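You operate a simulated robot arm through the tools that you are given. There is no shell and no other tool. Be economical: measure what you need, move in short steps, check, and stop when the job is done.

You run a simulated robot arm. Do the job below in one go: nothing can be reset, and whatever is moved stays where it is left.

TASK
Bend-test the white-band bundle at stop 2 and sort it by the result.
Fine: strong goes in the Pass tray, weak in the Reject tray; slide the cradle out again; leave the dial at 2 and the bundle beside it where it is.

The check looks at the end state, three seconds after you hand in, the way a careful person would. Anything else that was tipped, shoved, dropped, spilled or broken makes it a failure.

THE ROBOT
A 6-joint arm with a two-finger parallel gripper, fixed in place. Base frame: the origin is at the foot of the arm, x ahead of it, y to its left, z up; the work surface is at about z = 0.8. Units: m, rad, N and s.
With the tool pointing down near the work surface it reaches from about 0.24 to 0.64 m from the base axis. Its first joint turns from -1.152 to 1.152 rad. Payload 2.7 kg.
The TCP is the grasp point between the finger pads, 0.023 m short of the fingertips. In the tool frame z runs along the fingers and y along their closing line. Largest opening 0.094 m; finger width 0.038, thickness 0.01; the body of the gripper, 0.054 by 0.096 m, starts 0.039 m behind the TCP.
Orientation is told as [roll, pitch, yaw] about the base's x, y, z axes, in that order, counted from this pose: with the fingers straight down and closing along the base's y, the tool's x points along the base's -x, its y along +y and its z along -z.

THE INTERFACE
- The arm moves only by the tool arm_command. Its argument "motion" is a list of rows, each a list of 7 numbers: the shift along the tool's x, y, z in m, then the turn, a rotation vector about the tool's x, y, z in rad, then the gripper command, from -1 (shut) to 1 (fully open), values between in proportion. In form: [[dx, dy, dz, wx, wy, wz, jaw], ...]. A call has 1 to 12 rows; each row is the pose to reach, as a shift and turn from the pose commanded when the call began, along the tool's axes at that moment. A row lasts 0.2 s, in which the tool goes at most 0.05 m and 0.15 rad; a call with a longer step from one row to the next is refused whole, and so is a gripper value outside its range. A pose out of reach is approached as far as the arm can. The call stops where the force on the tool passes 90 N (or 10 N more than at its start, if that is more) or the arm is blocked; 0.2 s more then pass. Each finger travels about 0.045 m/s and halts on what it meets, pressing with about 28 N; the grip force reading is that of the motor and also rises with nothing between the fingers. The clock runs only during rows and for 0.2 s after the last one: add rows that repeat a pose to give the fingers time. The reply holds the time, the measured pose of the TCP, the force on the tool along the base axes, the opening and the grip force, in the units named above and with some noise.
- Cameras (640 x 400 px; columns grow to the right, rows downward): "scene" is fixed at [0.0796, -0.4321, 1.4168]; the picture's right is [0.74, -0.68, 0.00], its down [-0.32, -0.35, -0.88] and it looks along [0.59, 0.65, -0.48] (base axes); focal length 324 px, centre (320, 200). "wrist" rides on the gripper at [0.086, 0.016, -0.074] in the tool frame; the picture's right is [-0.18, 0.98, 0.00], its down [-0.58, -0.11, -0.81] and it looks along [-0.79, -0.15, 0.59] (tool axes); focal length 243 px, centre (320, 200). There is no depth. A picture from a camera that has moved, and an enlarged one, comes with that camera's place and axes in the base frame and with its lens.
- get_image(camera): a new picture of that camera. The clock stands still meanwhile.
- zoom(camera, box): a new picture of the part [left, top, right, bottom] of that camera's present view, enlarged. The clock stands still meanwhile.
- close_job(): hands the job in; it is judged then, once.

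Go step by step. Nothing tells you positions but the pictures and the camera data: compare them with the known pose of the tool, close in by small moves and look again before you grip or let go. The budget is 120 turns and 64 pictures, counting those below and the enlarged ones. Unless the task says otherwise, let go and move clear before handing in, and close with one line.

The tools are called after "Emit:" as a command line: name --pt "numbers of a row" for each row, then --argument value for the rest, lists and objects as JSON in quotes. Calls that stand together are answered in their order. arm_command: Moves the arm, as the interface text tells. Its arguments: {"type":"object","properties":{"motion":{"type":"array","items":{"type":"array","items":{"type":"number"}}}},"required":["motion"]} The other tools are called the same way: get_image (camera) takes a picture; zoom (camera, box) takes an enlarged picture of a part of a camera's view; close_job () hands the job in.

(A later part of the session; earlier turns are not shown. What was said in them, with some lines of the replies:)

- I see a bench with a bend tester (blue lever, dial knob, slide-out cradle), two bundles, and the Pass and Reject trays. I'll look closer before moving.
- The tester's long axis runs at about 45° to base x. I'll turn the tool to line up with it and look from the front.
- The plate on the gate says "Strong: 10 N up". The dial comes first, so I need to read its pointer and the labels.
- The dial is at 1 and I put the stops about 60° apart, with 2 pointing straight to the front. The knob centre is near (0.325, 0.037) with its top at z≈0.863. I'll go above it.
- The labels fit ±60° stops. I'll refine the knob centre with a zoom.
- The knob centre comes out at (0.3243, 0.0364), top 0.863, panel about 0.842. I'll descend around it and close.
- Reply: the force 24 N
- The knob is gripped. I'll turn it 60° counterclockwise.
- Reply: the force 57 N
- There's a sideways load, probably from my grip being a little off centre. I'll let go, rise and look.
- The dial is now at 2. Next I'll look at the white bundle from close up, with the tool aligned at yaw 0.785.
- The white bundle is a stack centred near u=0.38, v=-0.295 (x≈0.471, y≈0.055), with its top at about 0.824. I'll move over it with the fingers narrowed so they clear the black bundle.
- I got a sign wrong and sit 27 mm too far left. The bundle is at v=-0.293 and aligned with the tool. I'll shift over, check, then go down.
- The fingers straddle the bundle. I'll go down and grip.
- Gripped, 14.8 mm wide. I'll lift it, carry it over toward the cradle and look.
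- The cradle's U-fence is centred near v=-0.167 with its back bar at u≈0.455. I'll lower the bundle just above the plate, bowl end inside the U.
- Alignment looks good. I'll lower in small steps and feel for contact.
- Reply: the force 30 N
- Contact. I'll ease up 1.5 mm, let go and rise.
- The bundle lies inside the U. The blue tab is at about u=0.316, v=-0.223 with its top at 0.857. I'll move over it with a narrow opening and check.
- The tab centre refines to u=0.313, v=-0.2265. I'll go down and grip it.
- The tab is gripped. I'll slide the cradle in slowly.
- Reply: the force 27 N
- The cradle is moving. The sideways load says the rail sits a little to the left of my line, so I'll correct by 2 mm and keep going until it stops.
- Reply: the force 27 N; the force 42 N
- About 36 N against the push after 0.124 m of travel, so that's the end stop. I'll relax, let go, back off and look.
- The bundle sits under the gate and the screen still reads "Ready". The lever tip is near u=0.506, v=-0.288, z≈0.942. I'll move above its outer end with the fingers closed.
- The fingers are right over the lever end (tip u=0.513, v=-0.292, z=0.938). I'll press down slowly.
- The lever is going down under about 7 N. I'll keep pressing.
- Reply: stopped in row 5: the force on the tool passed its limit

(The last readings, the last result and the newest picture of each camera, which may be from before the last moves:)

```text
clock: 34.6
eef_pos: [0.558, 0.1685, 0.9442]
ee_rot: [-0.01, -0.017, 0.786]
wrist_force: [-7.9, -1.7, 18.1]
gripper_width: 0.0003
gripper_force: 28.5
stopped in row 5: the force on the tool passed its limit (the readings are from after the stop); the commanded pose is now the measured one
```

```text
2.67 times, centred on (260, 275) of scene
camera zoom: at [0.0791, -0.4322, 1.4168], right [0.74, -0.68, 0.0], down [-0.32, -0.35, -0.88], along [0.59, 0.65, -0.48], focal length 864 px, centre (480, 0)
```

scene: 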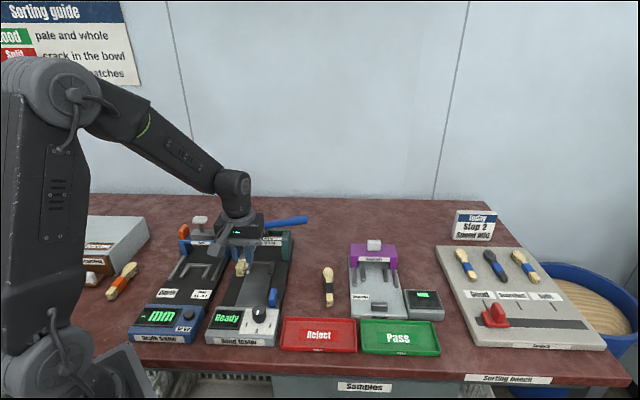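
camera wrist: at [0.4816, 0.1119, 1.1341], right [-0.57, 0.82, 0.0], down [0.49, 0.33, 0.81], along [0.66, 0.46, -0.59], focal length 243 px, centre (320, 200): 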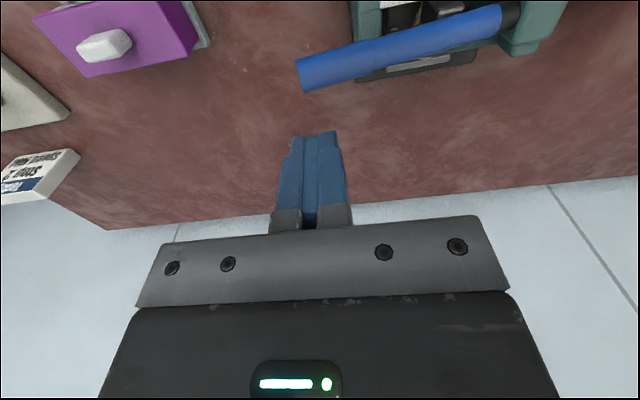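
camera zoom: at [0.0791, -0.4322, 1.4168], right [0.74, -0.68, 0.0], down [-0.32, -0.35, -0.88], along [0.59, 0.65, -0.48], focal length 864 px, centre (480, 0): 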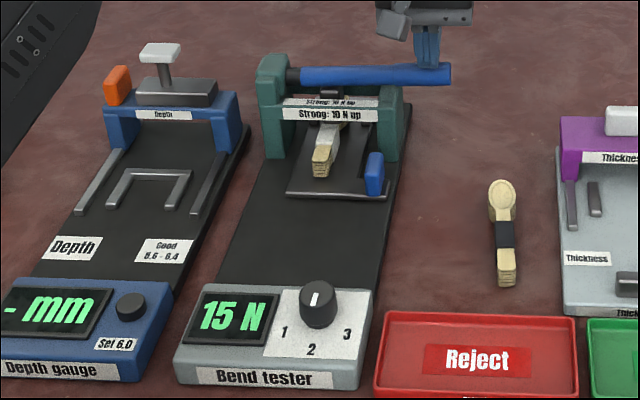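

The display shows 15 N at the hard stop, which is at or above 10 N, so strong. I'll lift off and check that the reading and lever settle.

Emit:
arm_command --pt "0 0 -0.006 0 0 0 -1" --pt "0 0 -0.02 0 0 0 -1" --pt "0 0 -0.045 0 0 0 -1" --pt "0 0 -0.08 0 0 0 -1" --pt "0 0 -0.115 0 0 0 -1" --pt "0.04 0 -0.115 0 0 0 -1" --pt "0.08 0.01 -0.115 0 0 0 -1" --pt "0.12 0.02 -0.1 0 0 0 -0.5" --pt "0.16 0.03 -0.09 0 0 0 -0.04" --pt "0.16 0.03 -0.09 0 0 0 -0.04"

Emit:
zoom --camera "scene" --box '[190, 200, 330, 350]'

```text
clock: 36.8
eef_pos: [0.4232, 0.0747, 1.0281]
ee_rot: [-0.008, -0.012, 0.786]
wrist_force: [0.3, -0.7, 0.5]
gripper_width: 0.0449
gripper_force: 0.0
```

```text
2.67 times, centred on (260, 275) of scene
camera zoom: at [0.0796, -0.4321, 1.4168], right [0.74, -0.68, 0.0], down [-0.32, -0.35, -0.88], along [0.59, 0.65, -0.48], focal length 864 px, centre (480, 0)
```

zoom: 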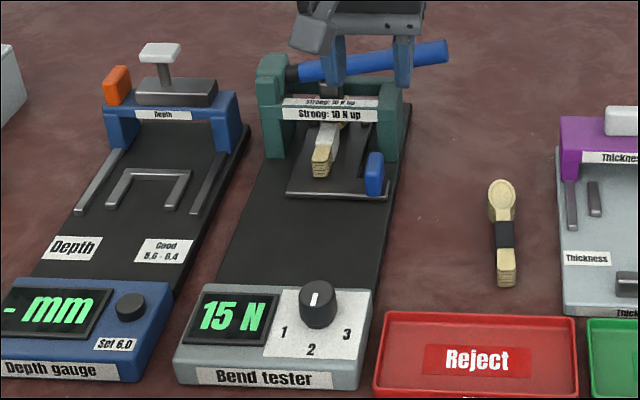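

The reading holds at 15 N and the lever sprang back. Now I'll grip the tab again, reversing the exit path.

Emit:
arm_command --pt "0.0 0.01 0.03 -0.0142 0.0028 0 -0.04" --pt "-0.01 0.0202 0.06 -0.0142 0.0028 0 -0.04" --pt "-0.035 0.0202 0.083 -0.0142 0.0028 0 -0.04" --pt "-0.065 0.0202 0.113 -0.0142 0.0028 0 -0.04" --pt "-0.085 0.0202 0.138 -0.0142 0.0028 0 -0.04" --pt "-0.085 0.0202 0.138 -0.0142 0.0028 0 -0.04"

Emit:
zoom --camera "scene" --box '[200, 200, 320, 300]'

```text
clock: 38.2
eef_pos: [0.4722, 0.1512, 0.8909]
ee_rot: [0.005, -0.009, 0.788]
wrist_force: [-0.3, 0.4, -0.4]
gripper_width: 0.045
gripper_force: 0.1
```

```text
4.00 times, centred on (260, 250) of scene
camera zoom: at [0.0796, -0.4321, 1.4168], right [0.74, -0.68, 0.0], down [-0.32, -0.35, -0.88], along [0.59, 0.65, -0.48], focal length 1295 px, centre (560, 0)
```

zoom: 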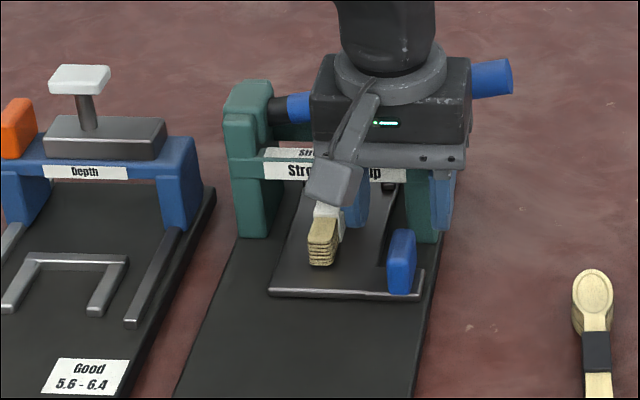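

Emit:
arm_command --pt "0.004 0.0005 0.012 0 0 0 -0.04" --pt "0.004 0.0005 0.024 0 0 0 -0.04" --pt "0.004 0.0005 0.036 0 0 0 -0.04" --pt "0.004 0.0005 0.036 0 0 0 -0.4" --pt "0.004 0.0005 0.036 0 0 0 -0.8" --pt "0.004 0.0005 0.036 0 0 0 -0.8" --pt "0.004 0.0005 0.036 0 0 0 -0.8" --pt "0.004 0.0005 0.036 0 0 0 -0.8"

```text
clock: 40.0
eef_pos: [0.4674, 0.1477, 0.8554]
ee_rot: [0.006, -0.01, 0.785]
wrist_force: [-1.7, 2.1, -3.3]
gripper_width: 0.0158
gripper_force: 45.0
```

The tab is gripped. I'll slide the cradle out slowly.

Emit:
arm_command --pt "0.004 0 0 0 0 0 -0.8" --pt "0.011 0 0 0 0 0 -0.8" --pt "0.019 0 0 0 0 0 -0.8" --pt "0.027 0 0 0 0 0 -0.8" --pt "0.035 0 0 0 0 0 -0.8" --pt "0.043 0 0 0 0 0 -0.8" --pt "0.051 0 0 0 0 0 -0.8" --pt "0.059 0 0 0 0 0 -0.8" --pt "0.067 0 0 0 0 0 -0.8" --pt "0.074 0 0 0 0 0 -0.8" --pt "0.08 0 0 0 0 0 -0.8"

```text
clock: 42.4
eef_pos: [0.4112, 0.0923, 0.8552]
ee_rot: [0.005, -0.01, 0.788]
wrist_force: [-0.2, 1.4, 6.3]
gripper_width: 0.0158
gripper_force: 45.0
```

Emit:
arm_command --pt "0.007 0 0 0 0 0 -0.8" --pt "0.014 0 0 0 0 0 -0.8" --pt "0.021 0 0 0 0 0 -0.8" --pt "0.028 0 0 0 0 0 -0.8" --pt "0.034 0 0 0 0 0 -0.8" --pt "0.039 0 0 0 0 0 -0.8" --pt "0.0425 0 0 0 0 0 -0.8" --pt "0.0425 0 0 0 0 0 -0.8"

Emit:
zoom --camera "scene" --box '[190, 200, 330, 350]'

```text
clock: 44.2
eef_pos: [0.3837, 0.0626, 0.8556]
ee_rot: [0.003, -0.014, 0.786]
wrist_force: [8.8, 23.1, 6.9]
gripper_width: 0.0156
gripper_force: 45.3
```

```text
2.67 times, centred on (260, 275) of scene
camera zoom: at [0.0798, -0.4315, 1.417], right [0.74, -0.68, 0.0], down [-0.32, -0.35, -0.88], along [0.59, 0.65, -0.48], focal length 864 px, centre (480, 0)
```

zoom: 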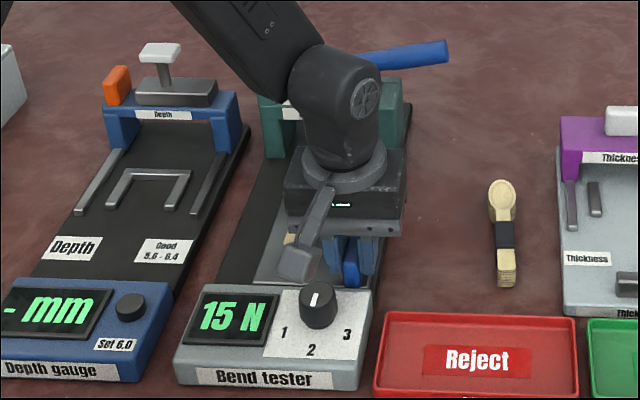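

The cradle is out to its stop. I'll let go, rise and look at the bundle.

Emit:
arm_command --pt "-0.001 0 0 0 0 0 -0.8" --pt "-0.001 0 0 0 0 0 -0.3" --pt "-0.001 0 0 0 0 0 -0.04" --pt "-0.001 0 0 0 0 0 -0.04" --pt "-0.001 0 -0.03 0 0 0 -0.04" --pt "0 0 -0.07 0 0 0 -0.04" --pt "0.005 0.02 -0.11 0 0 0 -0.04" --pt "0.01 0.045 -0.14 0 0 0 -0.04" --pt "0.012 0.06 -0.14 0 0 0 -0.04" --pt "0.012 0.06 -0.14 0 0 0 -0.04"

Emit:
zoom --camera "wrist" --box '[230, 0, 420, 220]'

Emit:
zoom --camera "scene" --box '[190, 200, 330, 350]'

```text
clock: 46.4
eef_pos: [0.329, 0.0941, 0.9965]
ee_rot: [0.006, -0.01, 0.789]
wrist_force: [0.1, 0.0, -0.3]
gripper_width: 0.045
gripper_force: 0.0
```

```text
1.82 times, centred on (325, 110) of wrist
camera zoom: at [0.2564, 0.0423, 1.0689], right [-0.57, 0.82, 0.01], down [0.49, 0.33, 0.81], along [0.67, 0.46, -0.59], focal length 441 px, centre (311, 364)
```

zoom: 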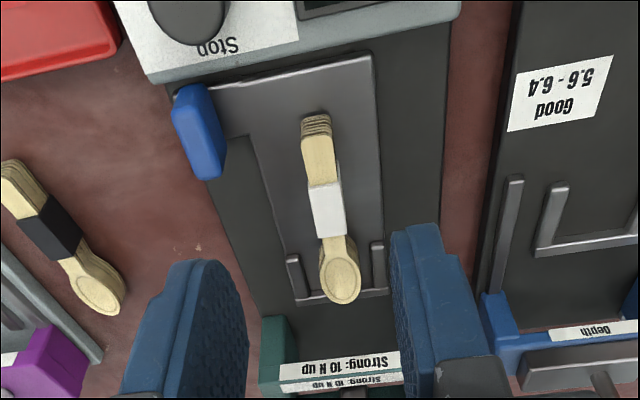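

```text
2.67 times, centred on (260, 275) of scene
camera zoom: at [0.0796, -0.4321, 1.4168], right [0.74, -0.68, 0.0], down [-0.32, -0.35, -0.88], along [0.59, 0.65, -0.48], focal length 864 px, centre (480, 0)
```

zoom: 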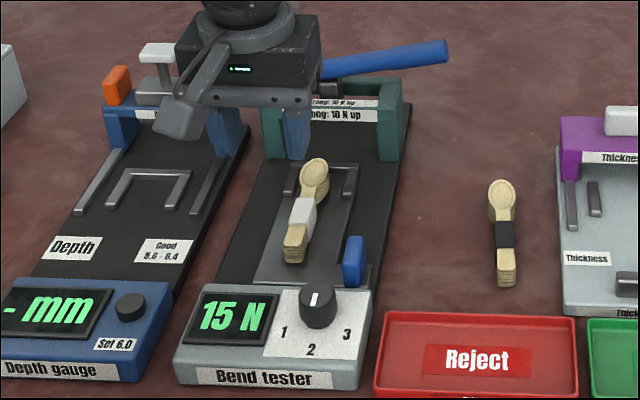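

The bundle is back in the same place. I'll grip it as before and carry it to the Pass tray.

Emit:
arm_command --pt "-0.03 -0.001 0.01 -0.0028 0.0113 0 -0.04" --pt "-0.06 -0.002 0.03 -0.0028 0.0113 0 -0.04" --pt "-0.0735 -0.002 0.07 -0.0028 0.0113 0 -0.04" --pt "-0.0735 -0.002 0.105 -0.0028 0.0113 0 -0.04" --pt "-0.0735 -0.002 0.105 -0.0028 0.0113 0 -0.04"

Emit:
get_image --camera "wrist"

```text
clock: 47.6
eef_pos: [0.3846, 0.1472, 0.891]
ee_rot: [0.011, 0.002, 0.788]
wrist_force: [0.3, 0.3, -0.2]
gripper_width: 0.0453
gripper_force: 0.1
```

```text
15 pictures are left
camera wrist: at [0.3131, 0.095, 0.9647], right [-0.57, 0.82, 0.01], down [0.49, 0.33, 0.8], along [0.66, 0.46, -0.59], focal length 243 px, centre (320, 200)
```

wrist: 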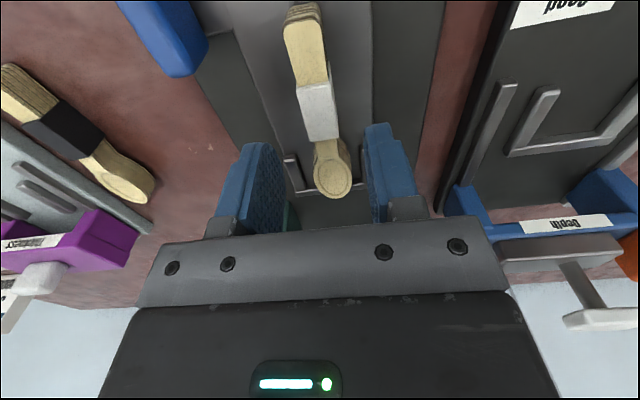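

Centred. Down and grip.

Emit:
arm_command --pt "0.003 0 0.015 0 0 0 -0.04" --pt "0.003 0 0.03 0 0 0 -0.04" --pt "0.003 0 0.039 0 0 0 -0.04" --pt "0.003 0 0.039 0 0 0 -0.4" --pt "0.003 0 0.039 0 0 0 -0.8" --pt "0.003 0 0.039 0 0 0 -0.8" --pt "0.003 0 0.039 0 0 0 -0.8" --pt "0.003 0 0.039 0 0 0 -0.8"

```text
clock: 49.4
eef_pos: [0.3823, 0.1445, 0.8511]
ee_rot: [0.01, 0.002, 0.788]
wrist_force: [-0.3, 0.3, -0.7]
gripper_width: 0.0147
gripper_force: 28.2
```

Gripped. Lifting, then carrying it to the Pass tray while turning 90°, because the tray is long across the bench.

Emit:
arm_command --pt "0 0 -0.03 0 0 0 -0.8" --pt "0 0 -0.07 0 0 0 -0.8" --pt "0 0 -0.11 0 0 0 -0.8" --pt "0 0 -0.13 0 0 0 -0.8"

Emit:
arm_command --pt "0.0118 -0.0286 0 0 0 0.131 -0.8" --pt "0.0235 -0.0572 0 0 0 0.262 -0.8" --pt "0.0353 -0.0858 0 0 0 0.393 -0.8" --pt "0.047 -0.1143 0 0 0 0.524 -0.8" --pt "0.0588 -0.143 0 0 0 0.655 -0.8" --pt "0.0705 -0.1715 0 0 0 0.786 -0.8" --pt "0.0823 -0.2 0 0 0 0.917 -0.8" --pt "0.094 -0.2287 0 0 0 1.048 -0.8" --pt "0.1058 -0.2573 0 0 0 1.179 -0.8" --pt "0.1175 -0.2858 0 0 0 1.31 -0.8" --pt "0.1293 -0.3144 0 0 0 1.441 -0.8" --pt "0.141 -0.343 0 0 0 1.571 -0.8"

Emit:
zoom --camera "scene" --box '[270, 230, 460, 370]'

Emit:
get_image --camera "wrist"

```text
clock: 50.4
eef_pos: [0.3823, 0.1445, 0.9825]
ee_rot: [0.008, 0.002, 0.787]
wrist_force: [-0.1, 0.4, 0.5]
gripper_width: 0.0147
gripper_force: 27.6
```

```text
clock: 53.0
eef_pos: [0.5254, -0.1973, 0.9776]
ee_rot: [-0.002, 0.01, -0.786]
wrist_force: [-0.2, 0.6, -0.9]
gripper_width: 0.0147
gripper_force: 28.2
```

```text
2.86 times, centred on (365, 300) of scene
camera zoom: at [0.0796, -0.4321, 1.4168], right [0.74, -0.68, 0.0], down [-0.32, -0.35, -0.88], along [0.59, 0.65, -0.48], focal length 925 px, centre (191, -86)
```

zoom: 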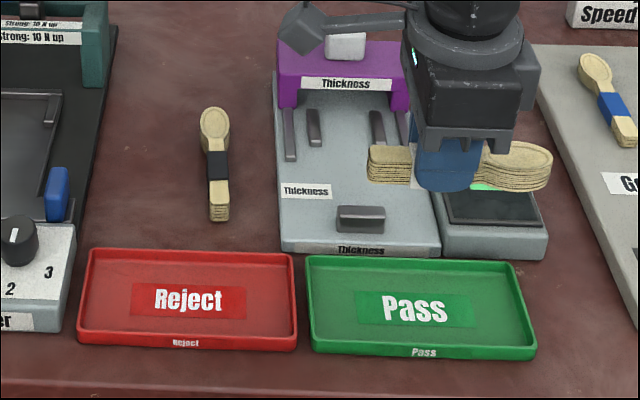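

```text
13 pictures are left
camera wrist: at [0.476, -0.1275, 1.0532], right [0.83, 0.56, 0.0], down [0.34, -0.49, 0.8], along [0.45, -0.66, -0.6], focal length 243 px, centre (320, 200)
```

wrist: 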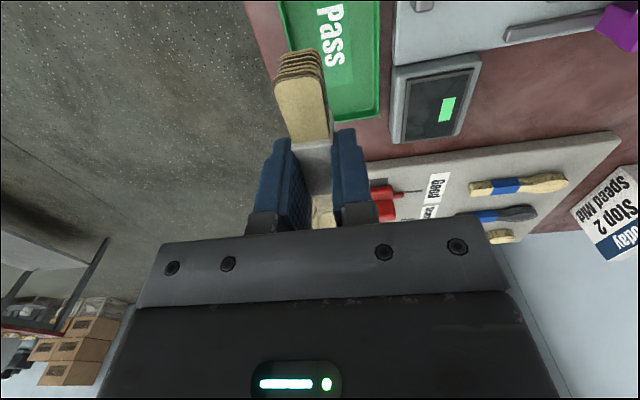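

The tray floor is centred at u≈0.241, v≈-0.514. I'll shift 8 mm and lower.

Emit:
arm_command --pt "0.005 0.008 0.03 0 0 0 -0.8" --pt "0.005 0.008 0.07 0 0 0 -0.8" --pt "0.005 0.008 0.1 0 0 0 -0.8" --pt "0.005 0.008 0.122 0 0 0 -0.8" --pt "0.005 0.008 0.122 0 0 0 -0.8"

Emit:
zoom --camera "scene" --box '[270, 230, 460, 370]'

```text
clock: 54.2
eef_pos: [0.5265, -0.1898, 0.8566]
ee_rot: [-0.001, 0.01, -0.784]
wrist_force: [-0.7, 0.1, -0.1]
gripper_width: 0.0145
gripper_force: 28.4
```

```text
2.86 times, centred on (365, 300) of scene
camera zoom: at [0.0796, -0.4321, 1.4168], right [0.74, -0.68, 0.0], down [-0.32, -0.35, -0.88], along [0.59, 0.65, -0.48], focal length 925 px, centre (191, -86)
```

zoom: 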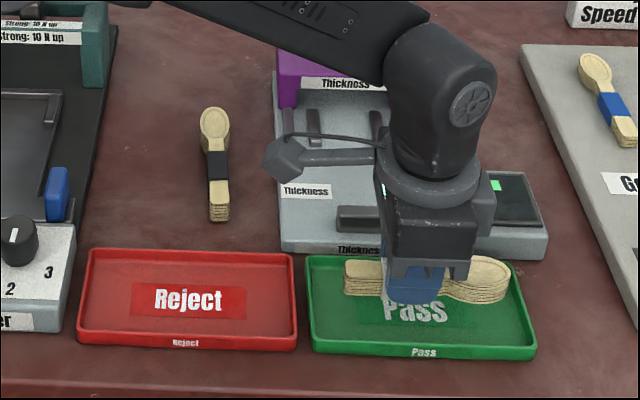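

Emit:
arm_command --pt "0 0 0.008 0 0 0 -0.8" --pt "0 0 0.015 0 0 0 -0.8" --pt "0 0 0.019 0 0 0 -0.8" --pt "0 0 0.019 0 0 0 -0.8"

```text
clock: 55.2
eef_pos: [0.527, -0.189, 0.8387]
ee_rot: [-0.002, 0.009, -0.782]
wrist_force: [-0.2, -0.2, -0.3]
gripper_width: 0.0149
gripper_force: 27.7
```

Emit:
arm_command --pt "0 0 0.002 0 0 0 -0.8" --pt "0 0 0.004 0 0 0 -0.8" --pt "0 0 0.004 0 0 0 -0.8"

```text
clock: 56.0
eef_pos: [0.5281, -0.1885, 0.8354]
ee_rot: [-0.002, 0.01, -0.783]
wrist_force: [-0.3, -0.5, -0.1]
gripper_width: 0.0147
gripper_force: 28.1
```

Emit:
arm_command --pt "0 0 0.0015 0 0 0 -0.8" --pt "0 0 0.003 0 0 0 -0.8" --pt "0 0 0.003 0 0 0 -0.8"

```text
clock: 56.8
eef_pos: [0.5279, -0.1883, 0.8338]
ee_rot: [-0.004, 0.004, -0.784]
wrist_force: [-6.1, 2.5, 24.5]
gripper_width: 0.0147
gripper_force: 28.0
```

Contact with the tray floor. I'll ease up slightly, open and rise straight up.

Emit:
arm_command --pt "0 0 -0.001 0 0 0 -0.8" --pt "0 0 -0.001 0 0 0 -0.5" --pt "0 0 -0.001 0 0 0 -0.35" --pt "0 0 -0.001 0 0 0 -0.35" --pt "0 0 -0.03 0 0 0 -0.35" --pt "0 0 -0.07 0 0 0 -0.35" --pt "0 0 -0.11 0 0 0 -0.35" --pt "0 0 -0.15 0 0 0 -0.35" --pt "0 0 -0.19 0 0 0 -0.35" --pt "0 0 -0.23 0 0 0 0" --pt "0 0 -0.27 0 0 0 0" --pt "0 0 -0.27 0 0 0 0"

Emit:
zoom --camera "scene" --box '[270, 230, 460, 370]'

Emit:
get_image --camera "scene"

Emit:
zoom --camera "scene" --box '[190, 200, 350, 350]'

```text
clock: 59.4
eef_pos: [0.5288, -0.1905, 1.1022]
ee_rot: [-0.002, 0.009, -0.784]
wrist_force: [0.0, -0.3, -0.6]
gripper_width: 0.0469
gripper_force: 0.0
```

```text
2.86 times, centred on (365, 300) of scene
camera zoom: at [0.0796, -0.4321, 1.4168], right [0.74, -0.68, 0.0], down [-0.32, -0.35, -0.88], along [0.59, 0.65, -0.48], focal length 925 px, centre (191, -86)
```

zoom: 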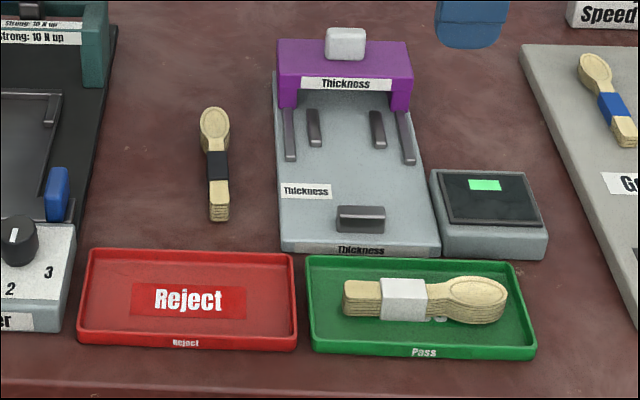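

```text
10 pictures are left
```

scene: 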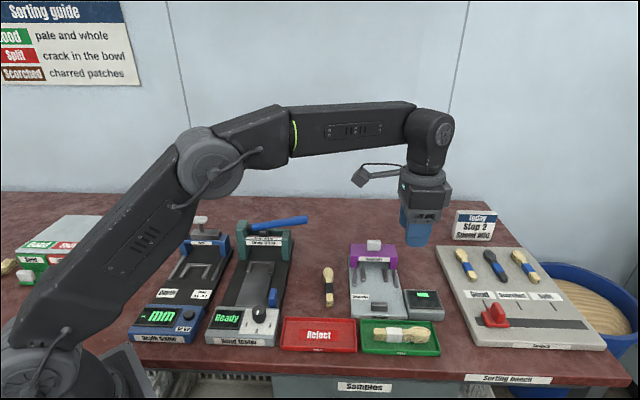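

```text
2.67 times, centred on (270, 275) of scene
camera zoom: at [0.0796, -0.4321, 1.4168], right [0.74, -0.68, 0.0], down [-0.32, -0.35, -0.88], along [0.59, 0.65, -0.48], focal length 864 px, centre (453, 0)
```

zoom: 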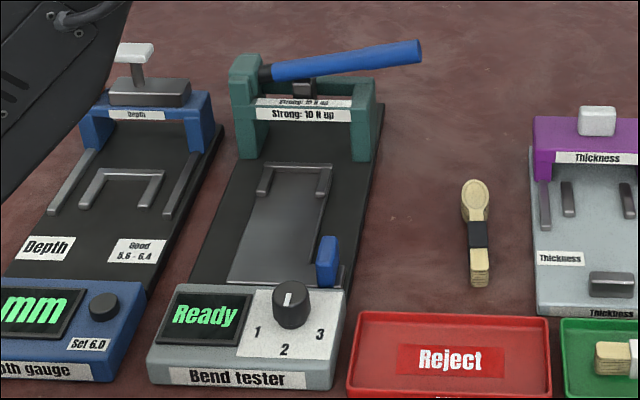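

The white-band bundle lies in the Pass tray. The cradle is out, the dial is at 2, the display is back to "Ready", and the black-band bundle hasn't moved. Handing in.

Emit:
close_job

```text
The job is handed in.
```

The white-band bundle read 15 N at stop 2, so it counts as strong (10 N and up) and is now in the Pass tray; the cradle is out, the dial is at 2, and the black-band bundle was not moved.
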